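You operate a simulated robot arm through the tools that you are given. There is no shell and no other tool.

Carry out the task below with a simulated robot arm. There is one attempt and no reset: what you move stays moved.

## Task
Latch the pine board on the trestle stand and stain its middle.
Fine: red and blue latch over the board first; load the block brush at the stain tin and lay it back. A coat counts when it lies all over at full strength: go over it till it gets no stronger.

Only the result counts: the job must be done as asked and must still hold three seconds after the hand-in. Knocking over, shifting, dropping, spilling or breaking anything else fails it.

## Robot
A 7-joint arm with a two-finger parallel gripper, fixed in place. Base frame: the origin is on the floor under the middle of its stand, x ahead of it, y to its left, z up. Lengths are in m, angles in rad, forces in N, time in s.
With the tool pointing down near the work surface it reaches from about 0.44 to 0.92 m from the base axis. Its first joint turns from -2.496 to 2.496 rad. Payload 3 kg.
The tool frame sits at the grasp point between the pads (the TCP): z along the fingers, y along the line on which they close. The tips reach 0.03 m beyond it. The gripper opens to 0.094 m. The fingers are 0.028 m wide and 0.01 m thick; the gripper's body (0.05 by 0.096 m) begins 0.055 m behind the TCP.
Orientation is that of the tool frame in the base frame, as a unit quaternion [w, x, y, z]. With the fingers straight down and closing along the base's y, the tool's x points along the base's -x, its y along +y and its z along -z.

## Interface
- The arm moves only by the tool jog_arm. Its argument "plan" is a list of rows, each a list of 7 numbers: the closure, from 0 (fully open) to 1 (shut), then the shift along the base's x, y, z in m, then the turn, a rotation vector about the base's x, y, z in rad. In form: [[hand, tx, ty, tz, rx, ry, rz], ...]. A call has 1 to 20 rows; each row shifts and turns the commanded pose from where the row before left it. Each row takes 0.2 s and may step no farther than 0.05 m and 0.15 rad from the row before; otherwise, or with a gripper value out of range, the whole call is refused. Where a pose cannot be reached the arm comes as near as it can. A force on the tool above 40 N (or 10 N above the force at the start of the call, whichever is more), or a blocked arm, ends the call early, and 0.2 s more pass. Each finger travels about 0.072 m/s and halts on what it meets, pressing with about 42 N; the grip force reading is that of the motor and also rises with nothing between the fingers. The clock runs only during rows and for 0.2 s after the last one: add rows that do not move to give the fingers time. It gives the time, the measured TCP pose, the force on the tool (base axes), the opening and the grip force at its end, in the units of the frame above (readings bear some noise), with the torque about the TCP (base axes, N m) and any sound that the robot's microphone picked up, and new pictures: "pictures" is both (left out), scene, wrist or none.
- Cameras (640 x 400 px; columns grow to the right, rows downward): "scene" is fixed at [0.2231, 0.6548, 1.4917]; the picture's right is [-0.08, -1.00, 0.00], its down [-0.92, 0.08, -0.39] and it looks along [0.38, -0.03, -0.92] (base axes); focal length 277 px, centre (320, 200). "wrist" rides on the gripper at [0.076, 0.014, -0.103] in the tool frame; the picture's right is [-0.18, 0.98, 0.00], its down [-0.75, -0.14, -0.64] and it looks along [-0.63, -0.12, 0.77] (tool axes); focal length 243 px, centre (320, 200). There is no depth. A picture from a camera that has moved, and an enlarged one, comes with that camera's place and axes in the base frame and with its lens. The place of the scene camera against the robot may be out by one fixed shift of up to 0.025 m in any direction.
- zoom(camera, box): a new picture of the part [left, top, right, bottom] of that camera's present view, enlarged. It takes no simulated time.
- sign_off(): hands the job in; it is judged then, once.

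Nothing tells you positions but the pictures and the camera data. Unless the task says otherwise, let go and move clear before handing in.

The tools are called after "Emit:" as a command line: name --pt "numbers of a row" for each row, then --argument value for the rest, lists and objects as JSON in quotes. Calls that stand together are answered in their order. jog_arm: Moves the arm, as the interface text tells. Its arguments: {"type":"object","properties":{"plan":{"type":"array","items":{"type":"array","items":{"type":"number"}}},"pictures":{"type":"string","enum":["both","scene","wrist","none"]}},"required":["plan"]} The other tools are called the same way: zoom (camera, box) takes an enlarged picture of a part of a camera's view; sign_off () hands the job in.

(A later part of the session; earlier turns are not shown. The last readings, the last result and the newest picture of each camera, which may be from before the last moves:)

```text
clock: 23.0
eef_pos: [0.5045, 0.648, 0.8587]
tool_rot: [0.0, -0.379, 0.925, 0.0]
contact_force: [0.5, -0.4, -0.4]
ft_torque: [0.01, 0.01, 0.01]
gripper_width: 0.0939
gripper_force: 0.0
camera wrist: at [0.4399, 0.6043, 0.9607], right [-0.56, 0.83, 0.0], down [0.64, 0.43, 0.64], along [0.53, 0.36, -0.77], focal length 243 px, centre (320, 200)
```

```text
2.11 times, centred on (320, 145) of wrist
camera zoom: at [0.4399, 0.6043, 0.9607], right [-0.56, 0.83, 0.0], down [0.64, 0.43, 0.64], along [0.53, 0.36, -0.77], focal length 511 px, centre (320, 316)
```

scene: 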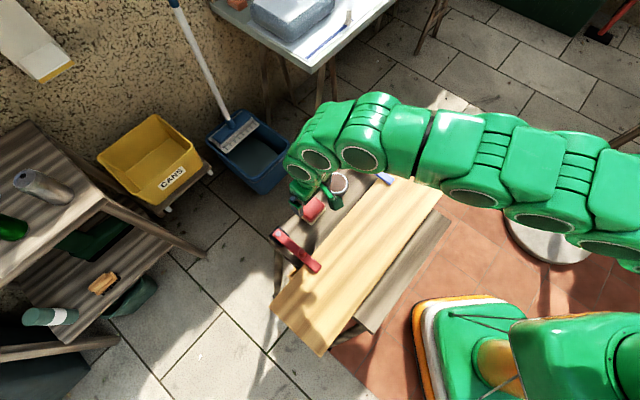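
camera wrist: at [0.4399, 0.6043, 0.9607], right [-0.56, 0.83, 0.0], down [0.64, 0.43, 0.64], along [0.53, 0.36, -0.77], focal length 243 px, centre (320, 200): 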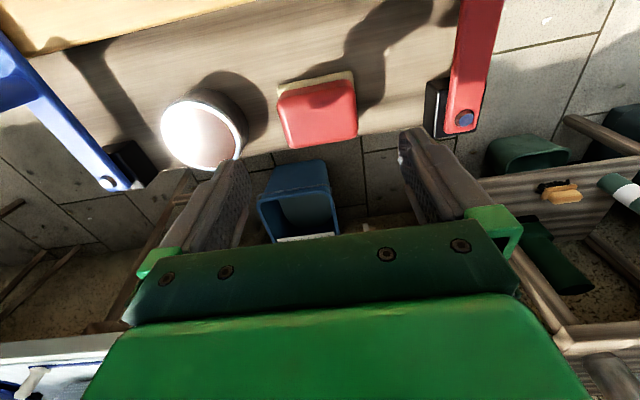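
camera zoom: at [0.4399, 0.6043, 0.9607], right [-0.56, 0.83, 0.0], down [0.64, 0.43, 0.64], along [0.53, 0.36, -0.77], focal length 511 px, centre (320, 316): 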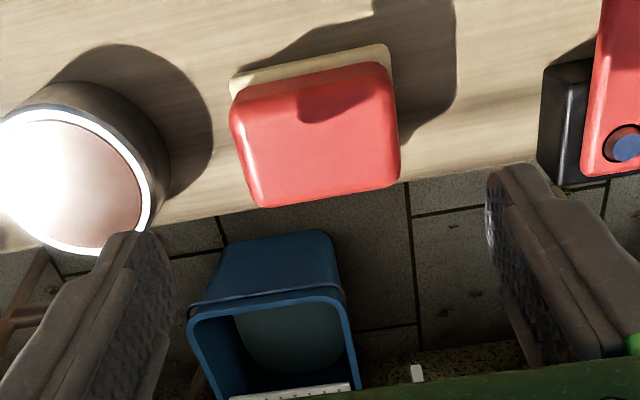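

The brush is centred between the fingers. I'll descend to TCP z ≈ 0.755 so the tips straddle the block above the pad, then close.

Emit:
jog_arm --pt "0.1 0.0005 0.001 -0.03 0 0 0.01" --pt "0.1 0 0 -0.03 0 0 0" --pt "0.1 0 0 -0.024 0 0 0" --pt "0.1 0 0 -0.019 0 0 0" --pt "0.1 0 0 0 0 0 0"

Emit:
zoom --camera "wrist" --box '[180, 80, 460, 260]'

Emit:
zoom --camera "scene" --box '[270, 150, 370, 240]'

```text
clock: 24.2
eef_pos: [0.5048, 0.6479, 0.7551]
tool_rot: [-0.001, -0.386, 0.923, 0.0]
contact_force: [-0.2, -0.5, 0.0]
ft_torque: [-0.03, 0.02, 0.01]
gripper_width: 0.0845
gripper_force: 0.0
camera wrist: at [0.4409, 0.6044, 0.8573], right [-0.57, 0.82, 0.0], down [0.63, 0.44, 0.64], along [0.53, 0.36, -0.77], focal length 243 px, centre (320, 200)
```

scene: 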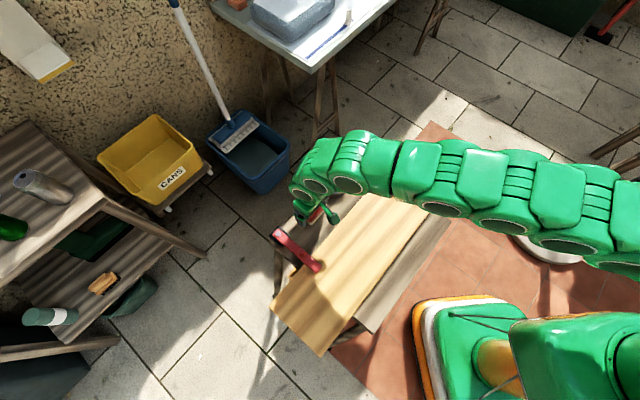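
wrist: 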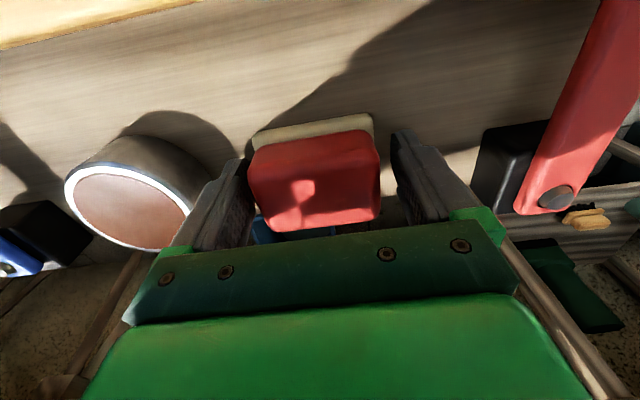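

```text
2.22 times, centred on (320, 170) of wrist
camera zoom: at [0.4409, 0.6044, 0.8573], right [-0.57, 0.82, 0.0], down [0.63, 0.44, 0.64], along [0.53, 0.36, -0.77], focal length 539 px, centre (320, 267)
```

zoom: 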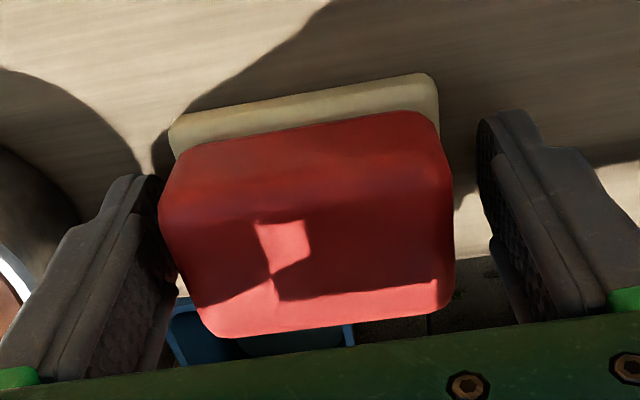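

```text
4.44 times, centred on (320, 195) of scene
camera zoom: at [0.2231, 0.6548, 1.4917], right [-0.08, -1.0, 0.0], down [-0.92, 0.08, -0.39], along [0.38, -0.03, -0.92], focal length 1230 px, centre (320, 222)
```

zoom: 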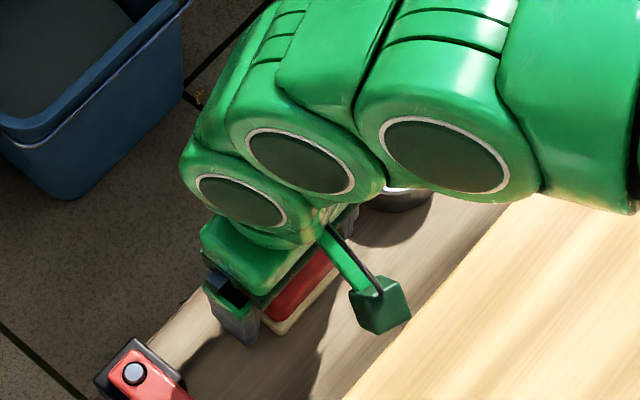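

The block is between the fingers with the tips just above the pad. I'll close the grip.

Emit:
jog_arm --pt "0.25 0 0 0 0 0 0" --pt "0.5 0 0 0 0 0 0" --pt "0.8 0 0 0 0 0 0" --pt "1 0 0 0 0 0 0" --pt "1 0 0 0 0 0 0" --pictures "wrist"

Emit:
zoom --camera "wrist" --box '[180, 80, 460, 260]'

```text
clock: 25.4
eef_pos: [0.5048, 0.6471, 0.7557]
tool_rot: [0.0, -0.384, 0.923, 0.0]
contact_force: [0.5, 0.1, 0.0]
ft_torque: [-0.02, 0.0, -0.02]
gripper_width: 0.0699
gripper_force: 41.9
camera wrist: at [0.4409, 0.6045, 0.8574], right [-0.57, 0.82, 0.0], down [0.63, 0.44, 0.64], along [0.53, 0.36, -0.77], focal length 243 px, centre (320, 200)
```

wrist: 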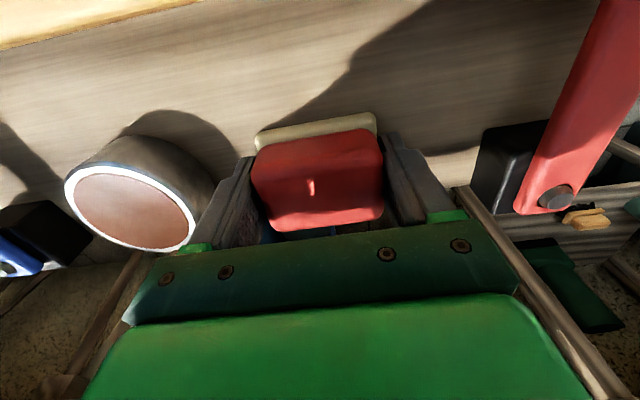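

```text
2.22 times, centred on (320, 170) of wrist
camera zoom: at [0.4409, 0.6045, 0.8574], right [-0.57, 0.82, 0.0], down [0.63, 0.44, 0.64], along [0.53, 0.36, -0.77], focal length 539 px, centre (320, 267)
```

zoom: 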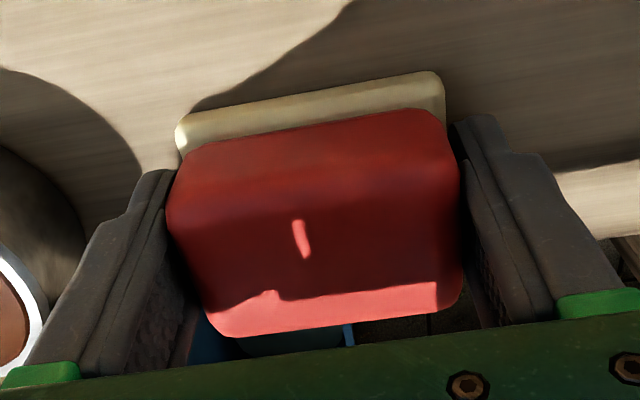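

The brush is held at a 70 mm opening and 42 N; its resting pose is TCP (0.505,0.647,0.756), yaw 45°. I'll lift it and bring it over the tin.

Emit:
jog_arm --pt "1 0 0 0.02 0 0 0" --pt "1 0 0 0.04 0 0 0" --pt "1 0 0 0.03 0 0 0" --pt "1 0.026 -0.025 0 0 0 0" --pt "1 0.026 -0.025 0 0 0 0" --pt "1 0.026 -0.025 0 0 0 0" --pt "1 0 0 0 0 0 0"

Emit:
zoom --camera "wrist" --box '[180, 80, 460, 260]'

Emit:
zoom --camera "scene" --box '[290, 130, 400, 230]'

```text
clock: 27.0
eef_pos: [0.5848, 0.5735, 0.8452]
tool_rot: [0.0, -0.385, 0.923, -0.001]
contact_force: [0.2, -0.9, -1.3]
ft_torque: [0.0, 0.04, -0.02]
gripper_width: 0.0698
gripper_force: 42.3
camera wrist: at [0.5202, 0.5295, 0.9475], right [-0.57, 0.82, 0.0], down [0.63, 0.44, 0.64], along [0.53, 0.36, -0.77], focal length 243 px, centre (320, 200)
```

scene: 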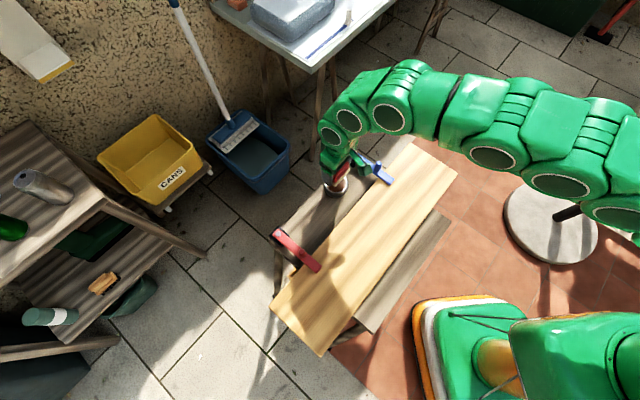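
wrist: 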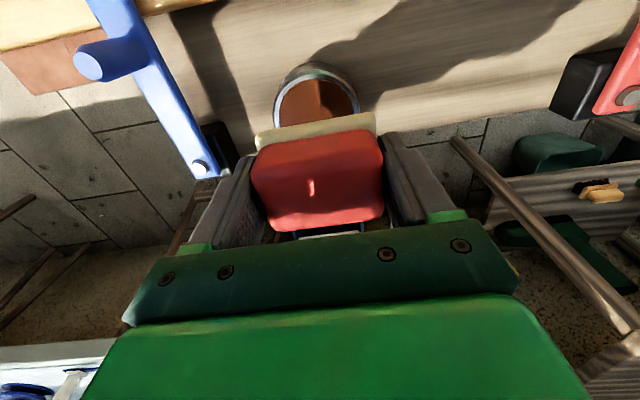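

```text
2.22 times, centred on (320, 170) of wrist
camera zoom: at [0.5202, 0.5295, 0.9475], right [-0.57, 0.82, 0.0], down [0.63, 0.44, 0.64], along [0.53, 0.36, -0.77], focal length 539 px, centre (320, 267)
```

zoom: 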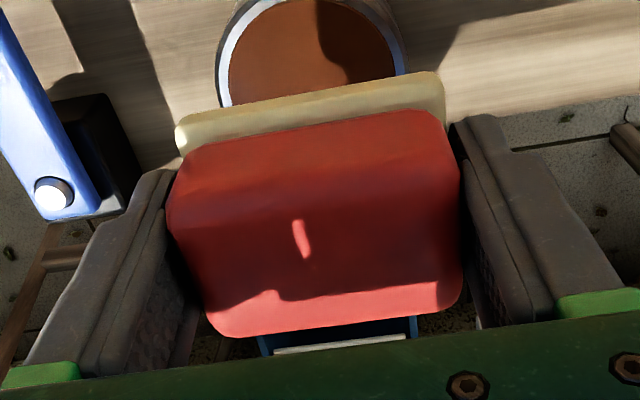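

```text
4.00 times, centred on (345, 180) of scene
camera zoom: at [0.2231, 0.6548, 1.4917], right [-0.08, -1.0, 0.0], down [-0.92, 0.08, -0.39], along [0.38, -0.03, -0.92], focal length 1107 px, centre (220, 280)
```

zoom: 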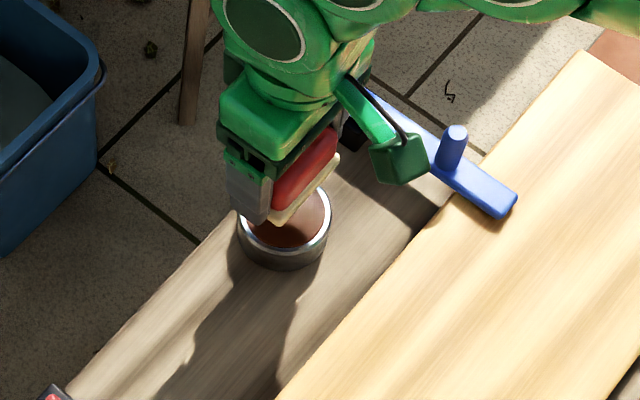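

The brush is centred over the tin. I'll lower it gently in small steps and watch the force.

Emit:
jog_arm --pt "1 -0.002 -0.002 -0.01 0 0 0" --pt "1 0 0 -0.01 0 0 0" --pt "1 0 0 -0.01 0 0 0" --pt "1 0 0 -0.005 0 0 0" --pt "1 0 0 0 0 0 0"

Emit:
zoom --camera "scene" --box '[290, 130, 400, 230]'

Emit:
zoom --camera "wrist" --box '[180, 80, 460, 260]'

```text
clock: 28.2
eef_pos: [0.58, 0.5714, 0.8108]
tool_rot: [0.0, -0.384, 0.923, 0.0]
contact_force: [-0.7, 0.2, -0.2]
ft_torque: [0.01, -0.01, 0.01]
gripper_width: 0.0693
gripper_force: 42.1
camera wrist: at [0.5175, 0.5279, 0.913], right [-0.57, 0.82, 0.0], down [0.63, 0.44, 0.64], along [0.53, 0.36, -0.77], focal length 243 px, centre (320, 200)
```

scene: 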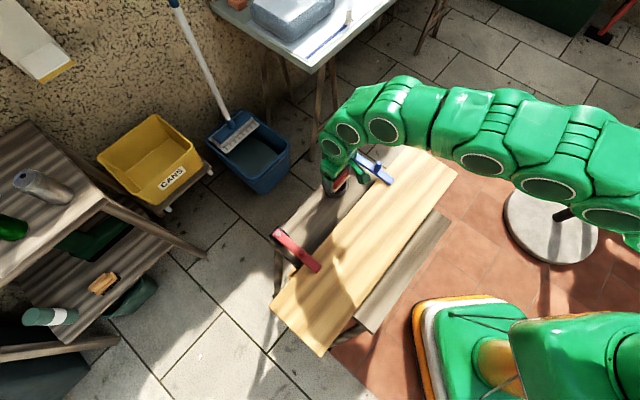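
wrist: 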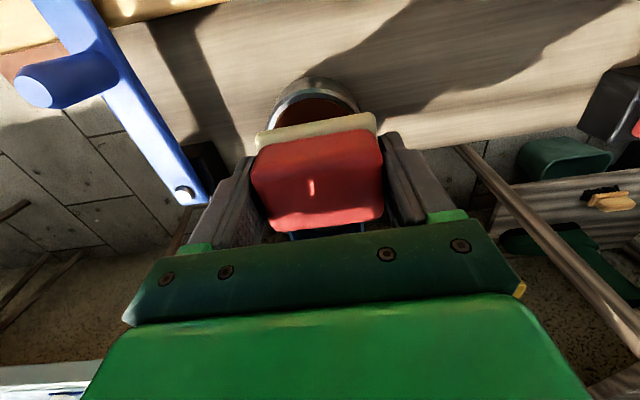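

```text
4.00 times, centred on (345, 180) of scene
camera zoom: at [0.2231, 0.6548, 1.4917], right [-0.08, -1.0, 0.0], down [-0.92, 0.08, -0.39], along [0.38, -0.03, -0.92], focal length 1107 px, centre (220, 280)
```

zoom: 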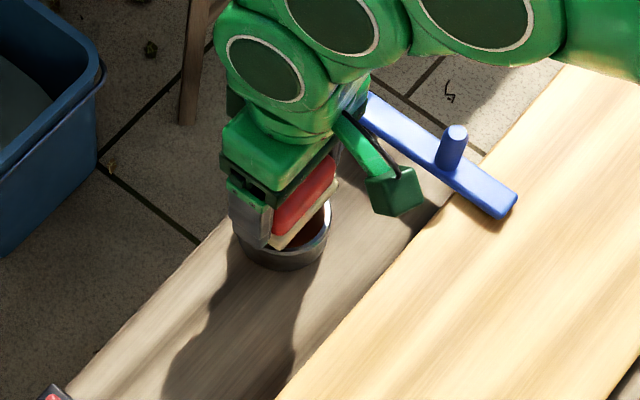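

```text
2.22 times, centred on (320, 170) of wrist
camera zoom: at [0.5175, 0.5279, 0.913], right [-0.57, 0.82, 0.0], down [0.63, 0.44, 0.64], along [0.53, 0.36, -0.77], focal length 539 px, centre (320, 267)
```

zoom: 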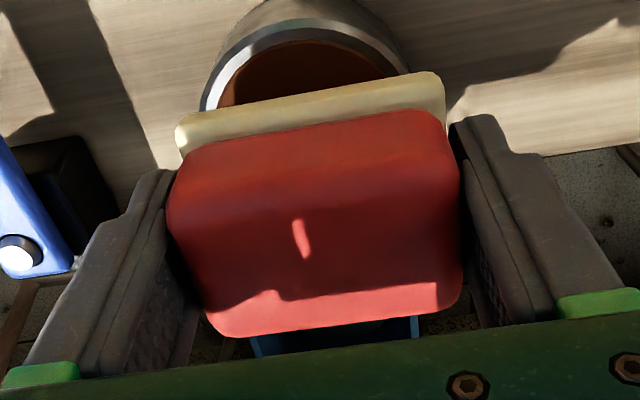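

No contact yet. From the views I now take the bench at z ≈ 0.711 and the pad's underside about 45 mm below the TCP, with the pad centre slightly to the far side, so I'll shift a little and keep lowering in small steps.

Emit:
jog_arm --pt "1 -0.003 -0.003 -0.006 0 0 0" --pt "1 0 0 -0.004 0 0 0" --pt "1 0 0 0 0 0 0" --pictures "wrist"

Emit:
zoom --camera "wrist" --box '[220, 60, 420, 200]'

Emit:
zoom --camera "scene" --box '[310, 150, 370, 210]'

```text
clock: 29.0
eef_pos: [0.5787, 0.569, 0.8014]
tool_rot: [0.001, -0.385, 0.923, 0.0]
contact_force: [0.0, 0.9, -0.3]
ft_torque: [0.0, 0.0, -0.01]
gripper_width: 0.0694
gripper_force: 42.3
camera wrist: at [0.5144, 0.5248, 0.9029], right [-0.57, 0.82, 0.0], down [0.63, 0.44, 0.64], along [0.53, 0.36, -0.77], focal length 243 px, centre (320, 200)
```

wrist: 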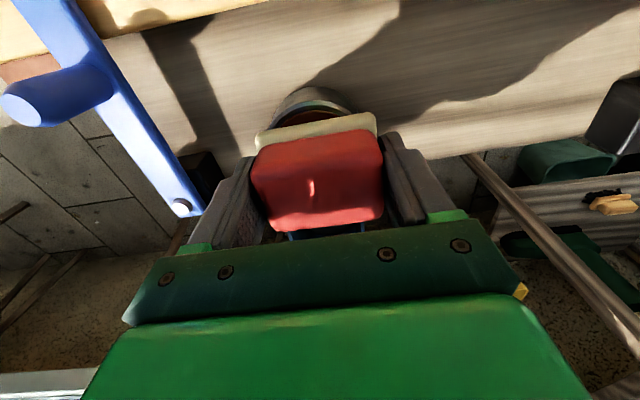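

```text
2.86 times, centred on (320, 130) of wrist
camera zoom: at [0.5144, 0.5248, 0.9029], right [-0.57, 0.82, 0.0], down [0.63, 0.44, 0.64], along [0.53, 0.36, -0.77], focal length 693 px, centre (320, 400)
```

zoom: 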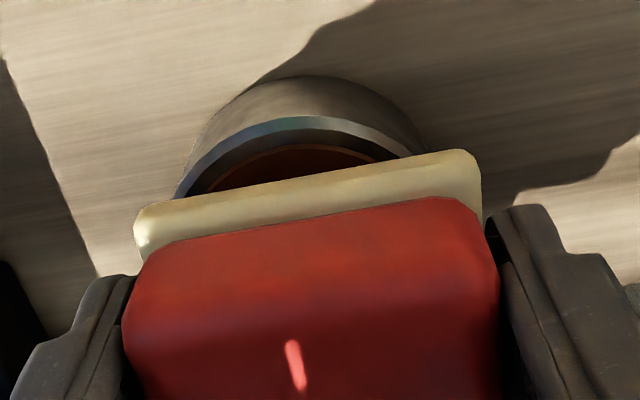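

```text
6.67 times, centred on (340, 180) of scene
camera zoom: at [0.2231, 0.6548, 1.4917], right [-0.08, -1.0, 0.0], down [-0.92, 0.08, -0.39], along [0.38, -0.03, -0.92], focal length 1845 px, centre (187, 333)
```

zoom: 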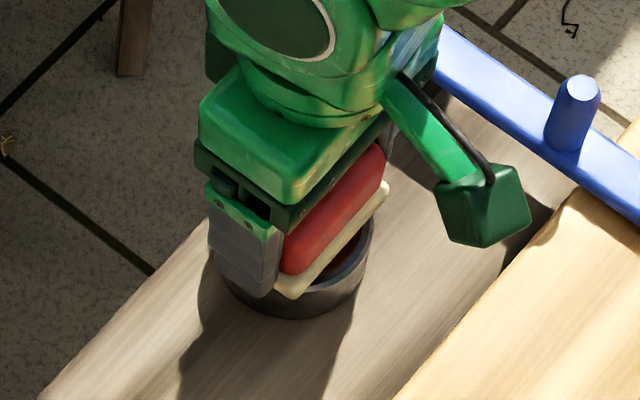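

The pad is close to the rim, and the stain lies a few mm below it. I'll shift slightly and lower in 3 mm steps until I feel light contact.

Emit:
jog_arm --pt "1 -0.002 -0.002 -0.003 0 0 0" --pt "1 0 0 -0.003 0 0 0" --pt "1 0 0 0 0 0 0" --pictures "none"

Emit:
zoom --camera "wrist" --box '[220, 60, 420, 200]'

Emit:
zoom --camera "scene" --box '[310, 150, 370, 210]'

```text
clock: 29.8
eef_pos: [0.5753, 0.5673, 0.795]
tool_rot: [0.0, -0.384, 0.923, -0.001]
contact_force: [0.8, 0.0, -1.3]
ft_torque: [0.0, -0.02, -0.01]
gripper_width: 0.0696
gripper_force: 41.7
```

```text
2.86 times, centred on (320, 130) of wrist
camera zoom: at [0.5122, 0.5231, 0.897], right [-0.57, 0.82, 0.0], down [0.63, 0.44, 0.64], along [0.53, 0.36, -0.77], focal length 693 px, centre (320, 400)
```

zoom: 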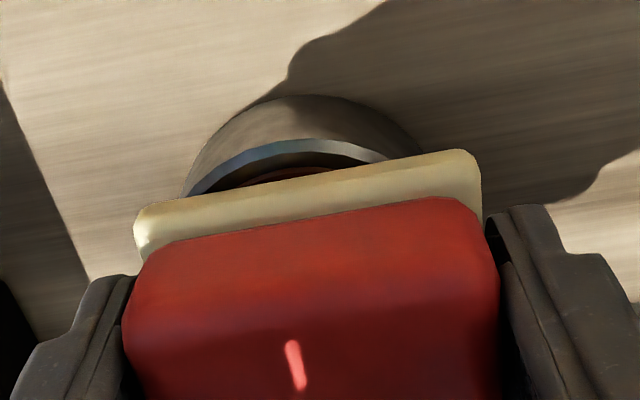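

```text
6.67 times, centred on (340, 180) of scene
camera zoom: at [0.2231, 0.6548, 1.4917], right [-0.08, -1.0, 0.0], down [-0.92, 0.08, -0.39], along [0.38, -0.03, -0.92], focal length 1845 px, centre (187, 333)
```

zoom: 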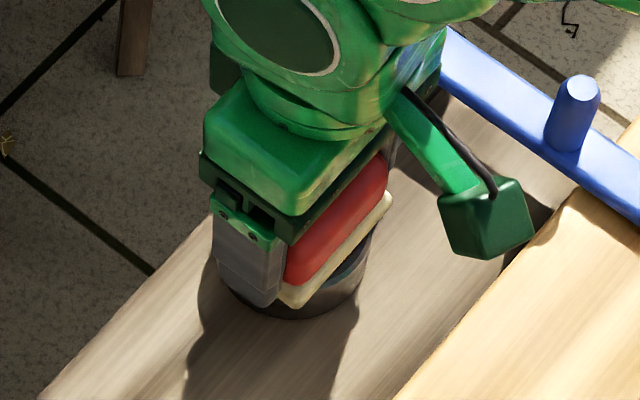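

Still no contact, and the pad now looks centred on the tin. I'll continue downward in 2 mm steps.

Emit:
jog_arm --pt "1 0 0 -0.002 0 0 0" --pt "1 0 0 -0.002 0 0 0" --pt "1 0 0 0 0 0 0" --pictures "none"

Emit:
zoom --camera "wrist" --box '[220, 60, 420, 200]'

Emit:
zoom --camera "scene" --box '[310, 150, 370, 210]'

```text
clock: 30.6
eef_pos: [0.5751, 0.5669, 0.792]
tool_rot: [0.0, -0.385, 0.923, 0.0]
contact_force: [-0.6, -1.1, -0.5]
ft_torque: [0.02, -0.02, -0.01]
gripper_width: 0.0693
gripper_force: 42.3
```

```text
2.86 times, centred on (320, 130) of wrist
camera zoom: at [0.5118, 0.5228, 0.8929], right [-0.57, 0.82, 0.0], down [0.63, 0.44, 0.64], along [0.53, 0.36, -0.77], focal length 693 px, centre (320, 400)
```

zoom: 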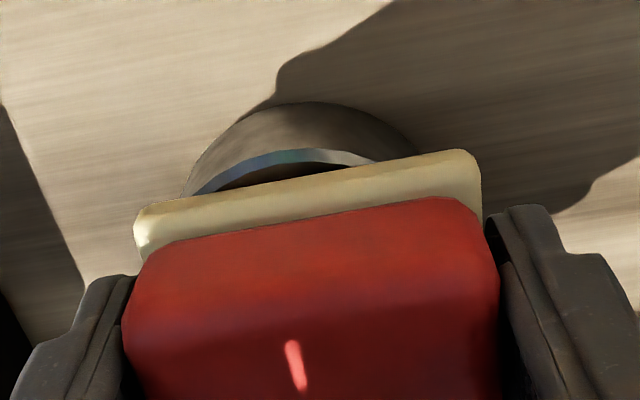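

```text
6.67 times, centred on (340, 180) of scene
camera zoom: at [0.2231, 0.6548, 1.4917], right [-0.08, -1.0, 0.0], down [-0.92, 0.08, -0.39], along [0.38, -0.03, -0.92], focal length 1845 px, centre (187, 333)
```

zoom: 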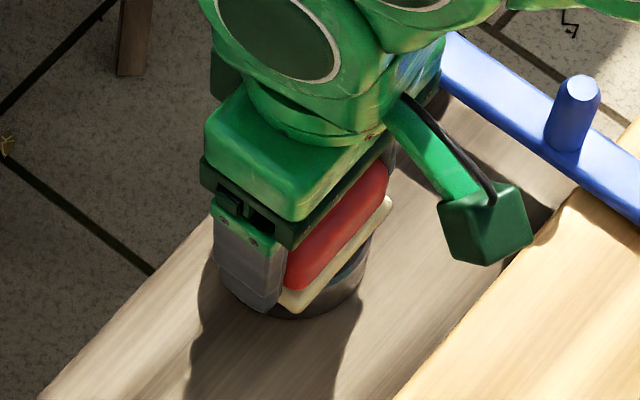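

Emit:
jog_arm --pt "1 0 0 -0.002 0 0 0" --pt "1 0 0 -0.002 0 0 0" --pt "1 0 0 0 0 0 0" --pictures "none"

Emit:
zoom --camera "wrist" --box '[220, 60, 420, 200]'

Emit:
zoom --camera "scene" --box '[310, 150, 370, 210]'

```text
clock: 31.4
eef_pos: [0.5756, 0.5681, 0.7891]
tool_rot: [0.001, -0.385, 0.923, 0.001]
contact_force: [-6.7, -3.3, 39.6]
ft_torque: [-0.23, 0.23, -0.01]
gripper_width: 0.0696
gripper_force: 41.8
```

```text
2.86 times, centred on (320, 130) of wrist
camera zoom: at [0.512, 0.5229, 0.8906], right [-0.57, 0.82, 0.0], down [0.63, 0.43, 0.64], along [0.53, 0.37, -0.76], focal length 693 px, centre (320, 400)
```

zoom: 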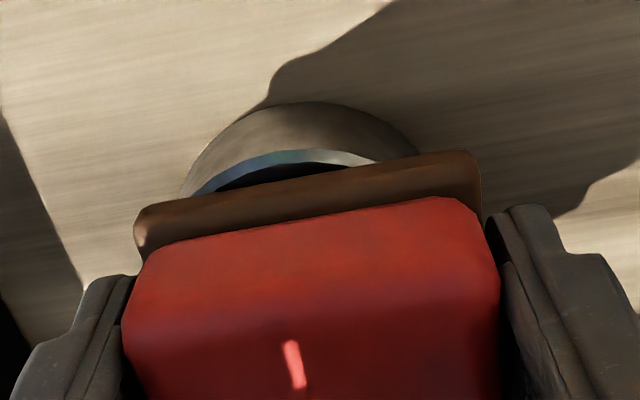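

```text
6.67 times, centred on (340, 180) of scene
camera zoom: at [0.2231, 0.6548, 1.4917], right [-0.08, -1.0, 0.0], down [-0.92, 0.08, -0.39], along [0.38, -0.03, -0.92], focal length 1845 px, centre (187, 333)
```

zoom: 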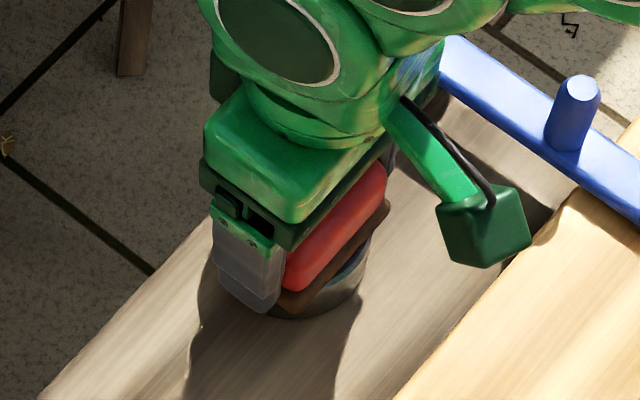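

The pad turned brown, so the brush is loaded; contact is stiff (about 40 N per mm) and the pad's underside sits ≈ 40 mm below the TCP. I'll lift straight off and carry it over the board's middle.

Emit:
jog_arm --pt "1 0 0 0.005 0 0 0" --pt "1 0 0 0.025 0 0 0" --pt "1 0 0 0.035 0 0 0" --pt "1 -0.0411 -0.0197 0 0 0 -0.005" --pt "1 -0.0411 -0.0197 0 0 0 -0.005" --pt "1 -0.0411 -0.0197 0 0 0 -0.005" --pt "1 -0.0411 -0.0197 0 0 0 -0.005" --pt "1 0 0 0 0 0 0"

Emit:
zoom --camera "scene" --box '[260, 130, 470, 360]'

```text
clock: 33.2
eef_pos: [0.41, 0.4874, 0.8535]
tool_rot: [0.0, -0.376, 0.927, 0.0]
contact_force: [-0.3, 0.0, -0.3]
ft_torque: [-0.01, 0.03, 0.02]
gripper_width: 0.0697
gripper_force: 41.5
camera wrist: at [0.3463, 0.4441, 0.9555], right [-0.55, 0.83, 0.0], down [0.64, 0.42, 0.64], along [0.54, 0.35, -0.77], focal length 243 px, centre (320, 200)
```

scene: 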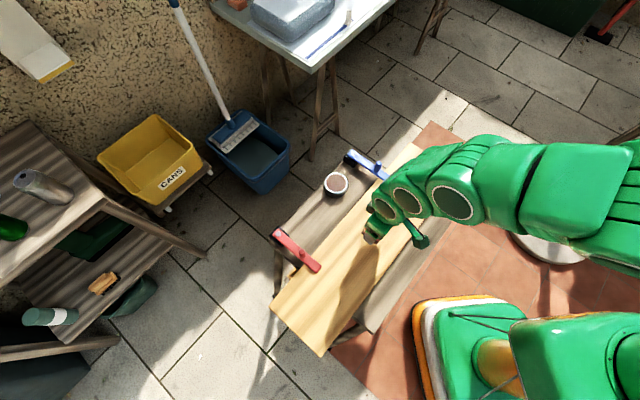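
wrist: 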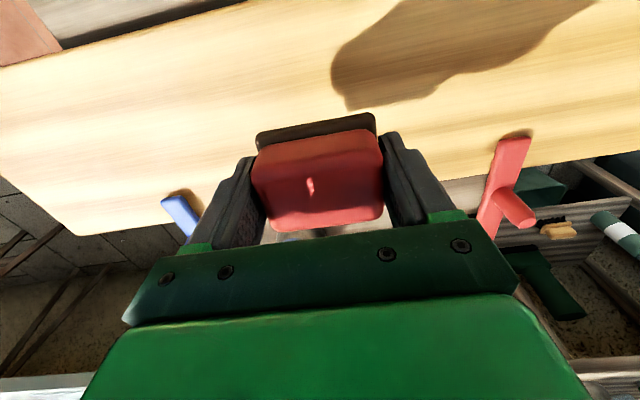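

```text
1.74 times, centred on (365, 245) of scene
camera zoom: at [0.2231, 0.6548, 1.4917], right [-0.08, -1.0, 0.0], down [-0.92, 0.08, -0.39], along [0.38, -0.03, -0.92], focal length 481 px, centre (242, 122)
```

zoom: 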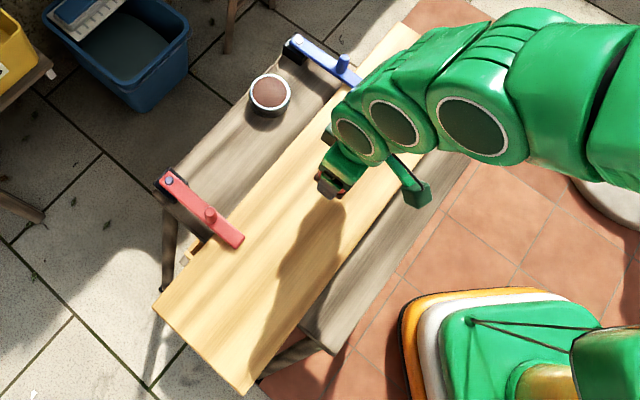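

The tin is undisturbed and the brush is over the middle of the board. I'll lower toward the surface, slowly at the end.

Emit:
jog_arm --pt "1 0 0 -0.03 0 0 0" --pt "1 0 0 -0.03 0 0 0" --pt "1 0 0 -0.013 0 0 0" --pt "1 0 0 -0.003 0 0 0" --pt "1 0 0 0 0 0 0"

Emit:
zoom --camera "wrist" --box '[220, 60, 420, 200]'

Emit:
zoom --camera "scene" --box '[340, 200, 420, 270]'

```text
clock: 34.1
eef_pos: [0.4111, 0.4894, 0.7825]
tool_rot: [0.001, -0.376, 0.927, 0.001]
contact_force: [0.8, 0.0, 4.6]
ft_torque: [0.08, -0.1, -0.02]
gripper_width: 0.0697
gripper_force: 42.1
stopped in row 4: the force on the tool passed its limit at 41 N (the readings are from after the stop); the commanded pose is now the measured one
camera wrist: at [0.3465, 0.4457, 0.8838], right [-0.55, 0.83, 0.0], down [0.64, 0.42, 0.65], along [0.54, 0.36, -0.76], focal length 243 px, centre (320, 200)
```

scene: 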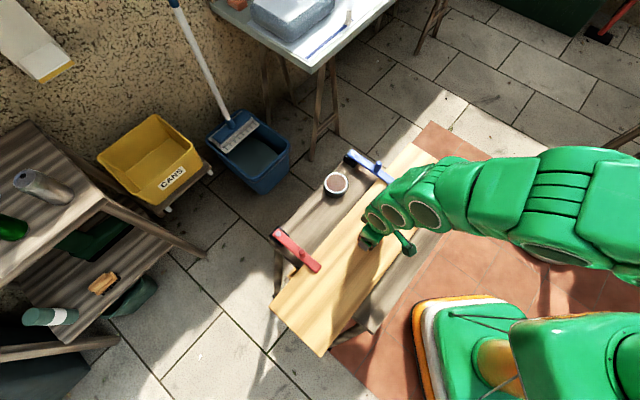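
wrist: 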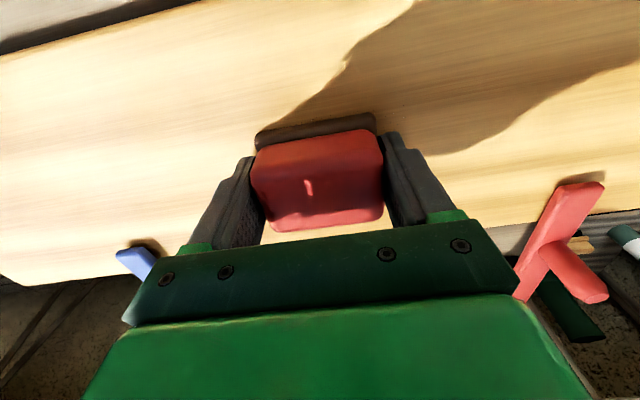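

```text
2.86 times, centred on (320, 130) of wrist
camera zoom: at [0.3465, 0.4457, 0.8838], right [-0.55, 0.83, 0.0], down [0.64, 0.42, 0.65], along [0.54, 0.36, -0.76], focal length 693 px, centre (320, 400)
```

zoom: 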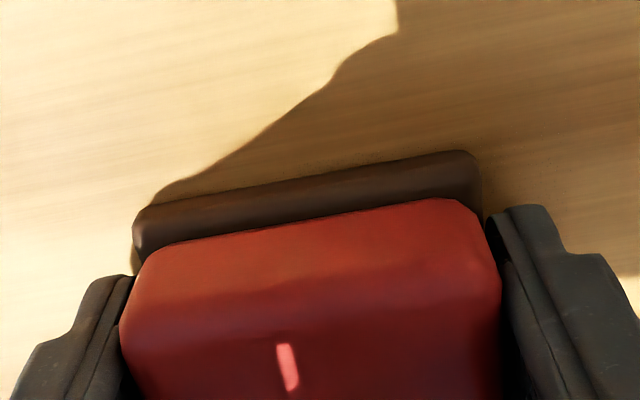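

```text
5.71 times, centred on (380, 235) of scene
camera zoom: at [0.2231, 0.6548, 1.4917], right [-0.08, -1.0, 0.0], down [-0.92, 0.08, -0.39], along [0.38, -0.03, -0.92], focal length 1581 px, centre (-23, 0)
```

zoom: 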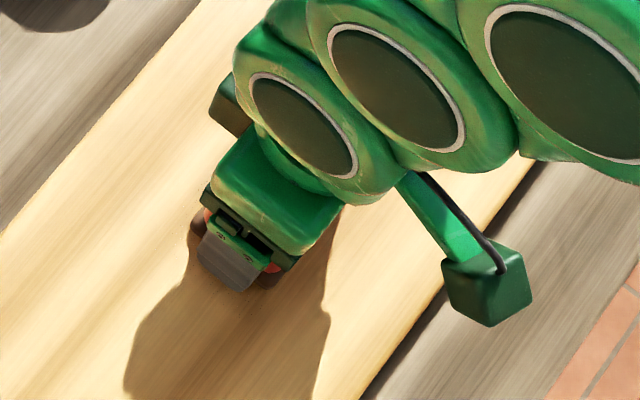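

The pad touched the board at TCP z ≈ 0.782 and now rests with about 5 N. I'll try a short stroke along the board at this height and look for stain.

Emit:
jog_arm --pt "1 -0.0139 0.0144 0 0 0 0" --pt "1 -0.0139 0.0144 0 0 0 0" --pt "1 -0.0139 0.0144 0 0 0 0" --pt "1 0 0 0 0 0 0"

Emit:
zoom --camera "wrist" --box '[100, 60, 500, 260]'

Emit:
zoom --camera "scene" --box '[320, 180, 420, 270]'

```text
clock: 35.1
eef_pos: [0.3701, 0.5311, 0.7816]
tool_rot: [0.001, -0.375, 0.927, 0.001]
contact_force: [4.8, -5.1, 20.7]
ft_torque: [0.0, -0.36, -0.09]
gripper_width: 0.0696
gripper_force: 42.1
camera wrist: at [0.305, 0.4889, 0.8837], right [-0.55, 0.83, 0.0], down [0.64, 0.42, 0.64], along [0.54, 0.36, -0.76], focal length 243 px, centre (320, 200)
```

scene: 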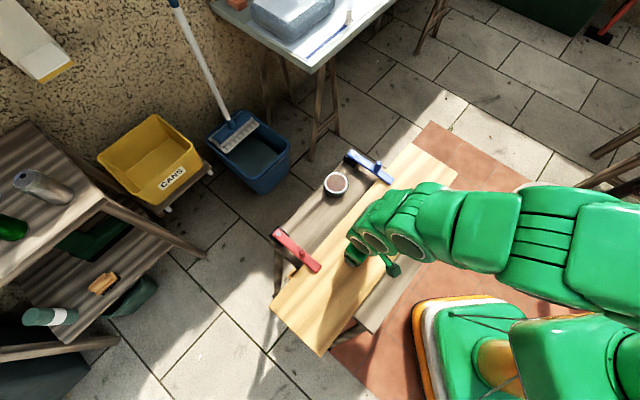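
wrist: 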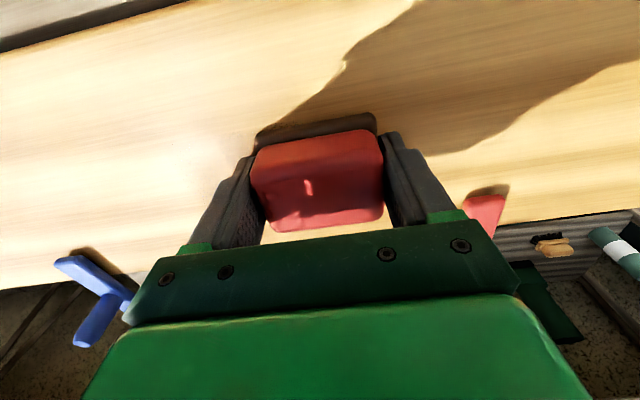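

```text
1.60 times, centred on (300, 160) of wrist
camera zoom: at [0.305, 0.4889, 0.8837], right [-0.55, 0.83, 0.0], down [0.64, 0.42, 0.64], along [0.54, 0.36, -0.76], focal length 388 px, centre (352, 264)
```

zoom: 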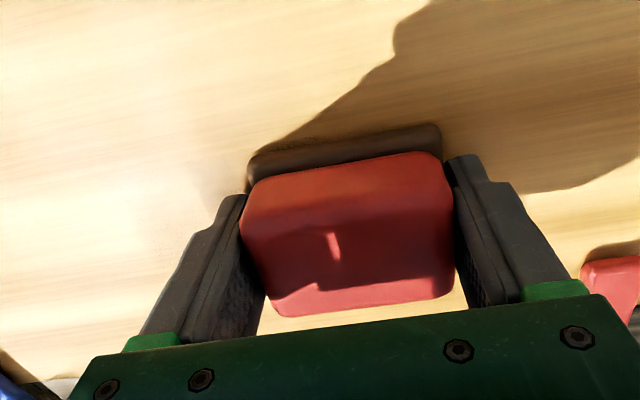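

```text
4.44 times, centred on (370, 225) of scene
camera zoom: at [0.2231, 0.6548, 1.4917], right [-0.08, -1.0, 0.0], down [-0.92, 0.08, -0.39], along [0.38, -0.03, -0.92], focal length 1230 px, centre (98, 89)
```

zoom: 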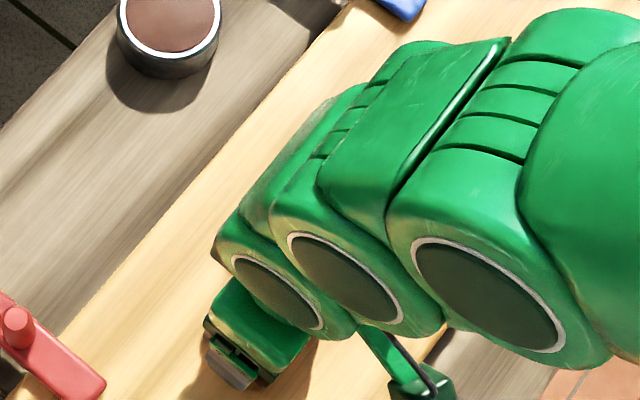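

I see a very faint tint where the brush passed. I'll stroke back and forth over the same lane and compare.

Emit:
jog_arm --pt "1 0.0139 -0.0144 0.0004 0 0 0" --pt "1 0.0208 -0.0216 0 0 0 0" --pt "1 0.0208 -0.0216 0 0 0 0" --pt "1 0.0208 -0.0216 0 0 0 0" --pt "1 0.0208 -0.0216 0 0 0 0" --pt "1 0 0 0 0 0 0"

Emit:
zoom --camera "scene" --box '[300, 160, 430, 290]'

Emit:
zoom --camera "wrist" --box '[320, 60, 640, 260]'

```text
clock: 36.5
eef_pos: [0.4678, 0.4308, 0.7819]
tool_rot: [0.001, -0.376, 0.927, 0.0]
contact_force: [-1.2, -0.7, 1.7]
ft_torque: [0.04, 0.0, -0.01]
gripper_width: 0.0694
gripper_force: 42.0
camera wrist: at [0.4023, 0.3874, 0.8839], right [-0.55, 0.83, 0.0], down [0.64, 0.42, 0.64], along [0.54, 0.36, -0.77], focal length 243 px, centre (320, 200)
```

scene: 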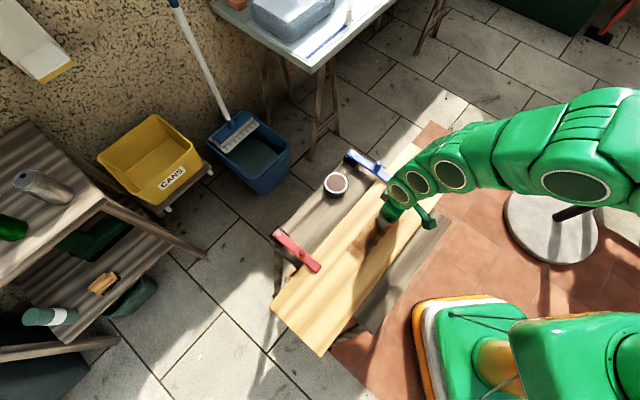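
wrist: 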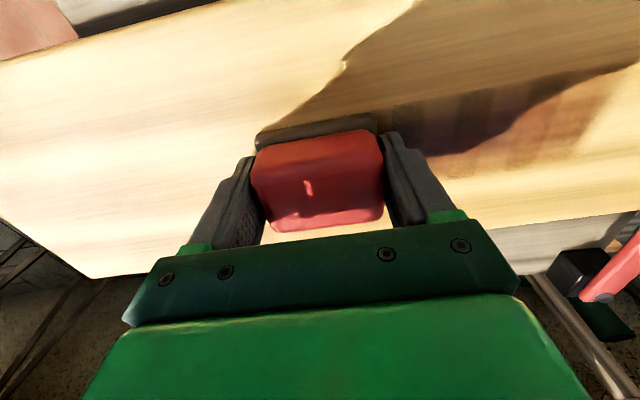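

```text
3.08 times, centred on (365, 225) of scene
camera zoom: at [0.2231, 0.6548, 1.4917], right [-0.08, -1.0, 0.0], down [-0.92, 0.08, -0.39], along [0.38, -0.03, -0.92], focal length 851 px, centre (182, 123)
```

zoom: 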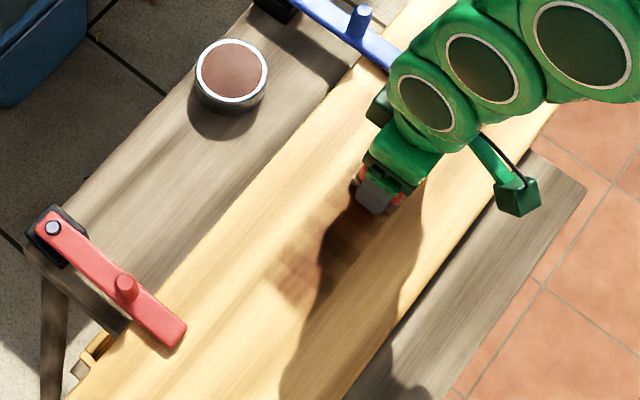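

```text
2.00 times, centred on (480, 160) of wrist
camera zoom: at [0.4023, 0.3874, 0.8839], right [-0.55, 0.83, 0.0], down [0.64, 0.42, 0.64], along [0.54, 0.36, -0.77], focal length 485 px, centre (0, 280)
```

zoom: 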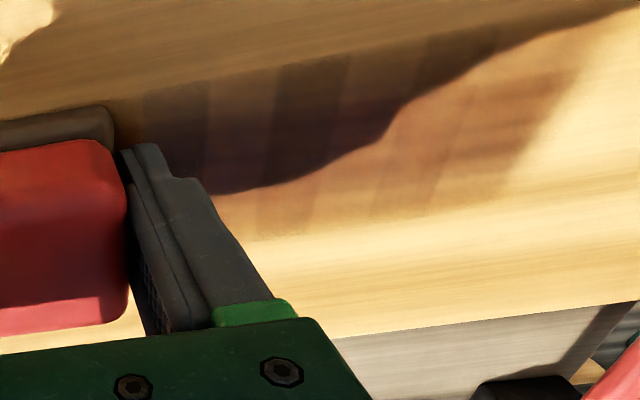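

Stain is going on, in steps that get darker with dwell time. I'll lift and back off briefly to measure the lane's real extent on the board.

Emit:
jog_arm --pt "1 0 0 0.03 0 0 0" --pt "1 0 0 0.04 0 0 0" --pt "1 -0.004 0.048 0.01 0 0 0" --pt "1 -0.004 0.048 0.01 0 0 0" --pt "1 0 0 0 0 0 0"

Emit:
zoom --camera "wrist" --box '[160, 0, 480, 200]'

Emit:
zoom --camera "scene" --box '[300, 160, 430, 290]'

```text
clock: 37.7
eef_pos: [0.4581, 0.5258, 0.8723]
tool_rot: [0.002, -0.375, 0.927, 0.001]
contact_force: [0.1, -0.3, -0.5]
ft_torque: [-0.05, -0.02, 0.04]
gripper_width: 0.0696
gripper_force: 42.1
camera wrist: at [0.3927, 0.4835, 0.9729], right [-0.55, 0.83, 0.0], down [0.64, 0.42, 0.64], along [0.54, 0.36, -0.77], focal length 243 px, centre (320, 200)
```

scene: 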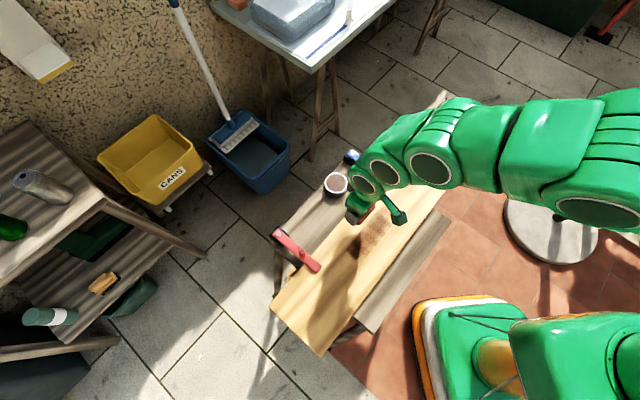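
wrist: 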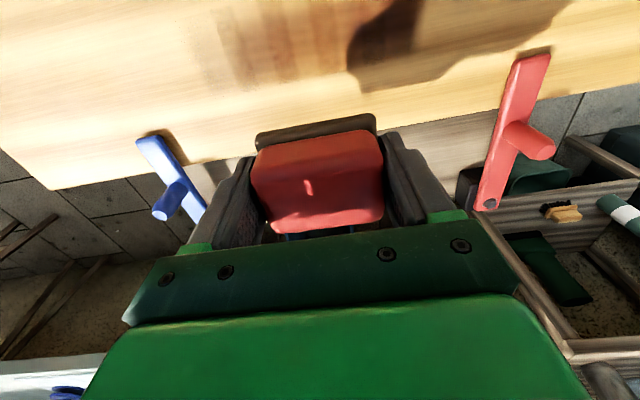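

```text
2.00 times, centred on (320, 100) of wrist
camera zoom: at [0.3927, 0.4835, 0.9729], right [-0.55, 0.83, 0.0], down [0.64, 0.42, 0.64], along [0.54, 0.36, -0.77], focal length 485 px, centre (320, 400)
```

zoom: 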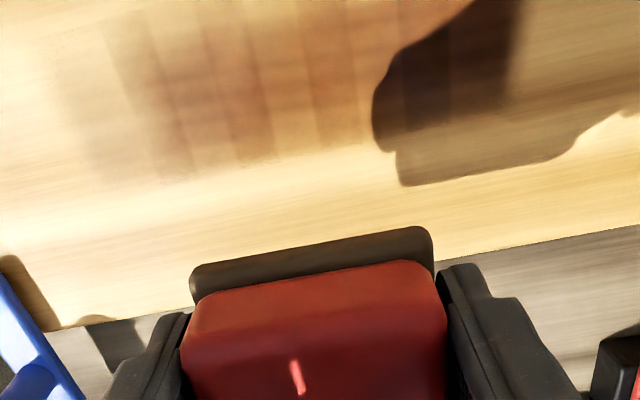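

```text
3.08 times, centred on (365, 225) of scene
camera zoom: at [0.2231, 0.6548, 1.4917], right [-0.08, -1.0, 0.0], down [-0.92, 0.08, -0.39], along [0.38, -0.03, -0.92], focal length 851 px, centre (182, 123)
```

zoom: 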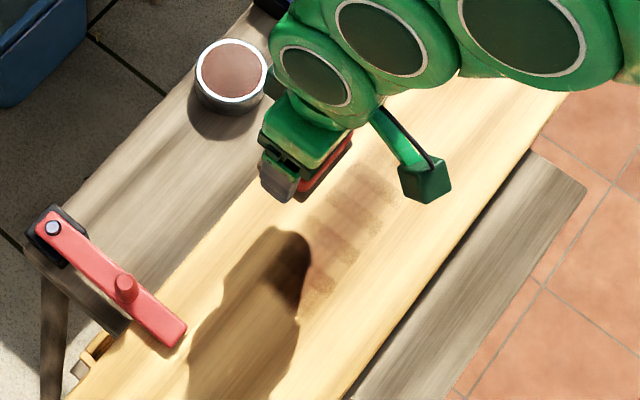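

Emit:
zoom --camera "scene" --box '[335, 190, 405, 260]'

Emit:
zoom --camera "wrist" --box '[160, 0, 480, 130]'

```text
5.71 times, centred on (370, 225) of scene
camera zoom: at [0.2231, 0.6548, 1.4917], right [-0.08, -1.0, 0.0], down [-0.92, 0.08, -0.39], along [0.38, -0.03, -0.92], focal length 1581 px, centre (34, 57)
```

zoom: 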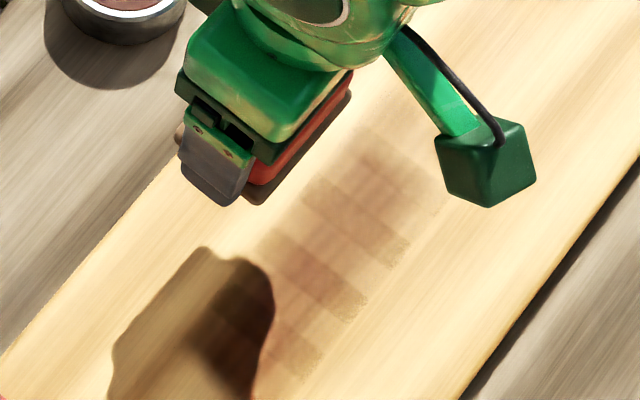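

```text
2.00 times, centred on (320, 65) of wrist
camera zoom: at [0.3927, 0.4835, 0.9729], right [-0.55, 0.83, 0.0], down [0.64, 0.42, 0.64], along [0.54, 0.36, -0.77], focal length 485 px, centre (320, 470)
```

zoom: 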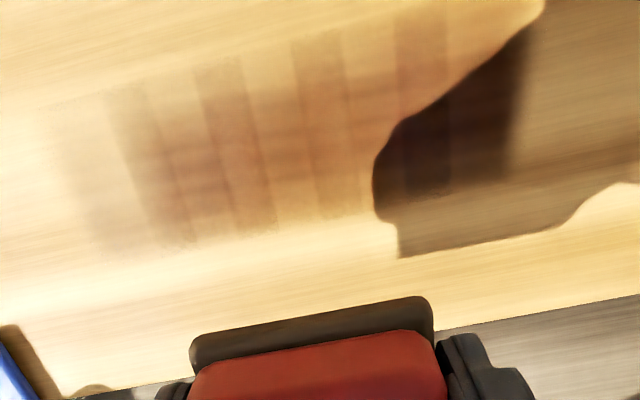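

The stained lane is about 59 mm wide, centred ≈ 5.5 mm beyond the TCP on the far side, and the board's edges are at about W 0.552 and 0.733. I'll work in overlapping lanes between the latches with slower strokes, so first I'll go to the red-side start of the second lane and touch down.

Emit:
jog_arm --pt "1 -0.0441 0.0084 0 0 0 0" --pt "1 -0.0441 0.0084 0 0 0 0" --pt "1 -0.0441 0.0084 0 0 0 0" --pt "1 0 0 -0.04 0 0 0" --pt "1 0 0 -0.035 0 0 0" --pt "1 0 0 -0.0125 0 0 0" --pt "1 0 0 0 0 0 0" --pt "1 0 0 -0.001 0 0 0" --pt "1 0 0 0 0 0 0" --pictures "wrist"

```text
clock: 39.7
eef_pos: [0.3253, 0.5525, 0.7843]
tool_rot: [0.001, -0.375, 0.927, 0.0]
contact_force: [0.1, 0.4, -0.5]
ft_torque: [0.0, 0.03, 0.02]
gripper_width: 0.0695
gripper_force: 41.6
camera wrist: at [0.2613, 0.5091, 0.8854], right [-0.55, 0.83, 0.0], down [0.64, 0.42, 0.64], along [0.54, 0.36, -0.77], focal length 243 px, centre (320, 200)
```

wrist: 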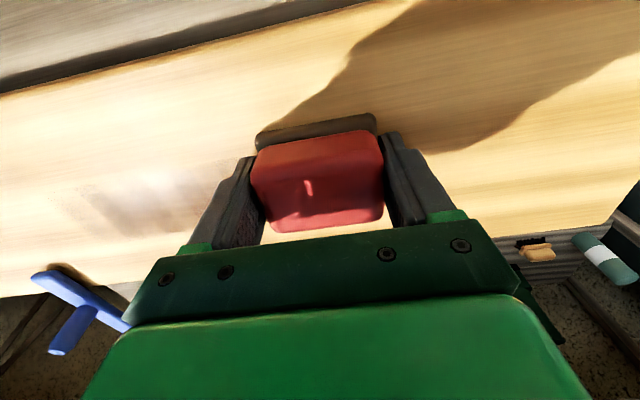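

Emit:
jog_arm --pt "1 0 0 -0.001 0 0 0" --pt "1 0 0 -0.0005 0 0 0" --pt "1 0 0 0 0 0 0" --pictures "none"

```text
clock: 40.5
eef_pos: [0.3249, 0.5522, 0.7825]
tool_rot: [0.002, -0.375, 0.927, 0.002]
contact_force: [-0.1, -0.5, 2.7]
ft_torque: [0.05, -0.07, 0.0]
gripper_width: 0.0695
gripper_force: 41.7
```

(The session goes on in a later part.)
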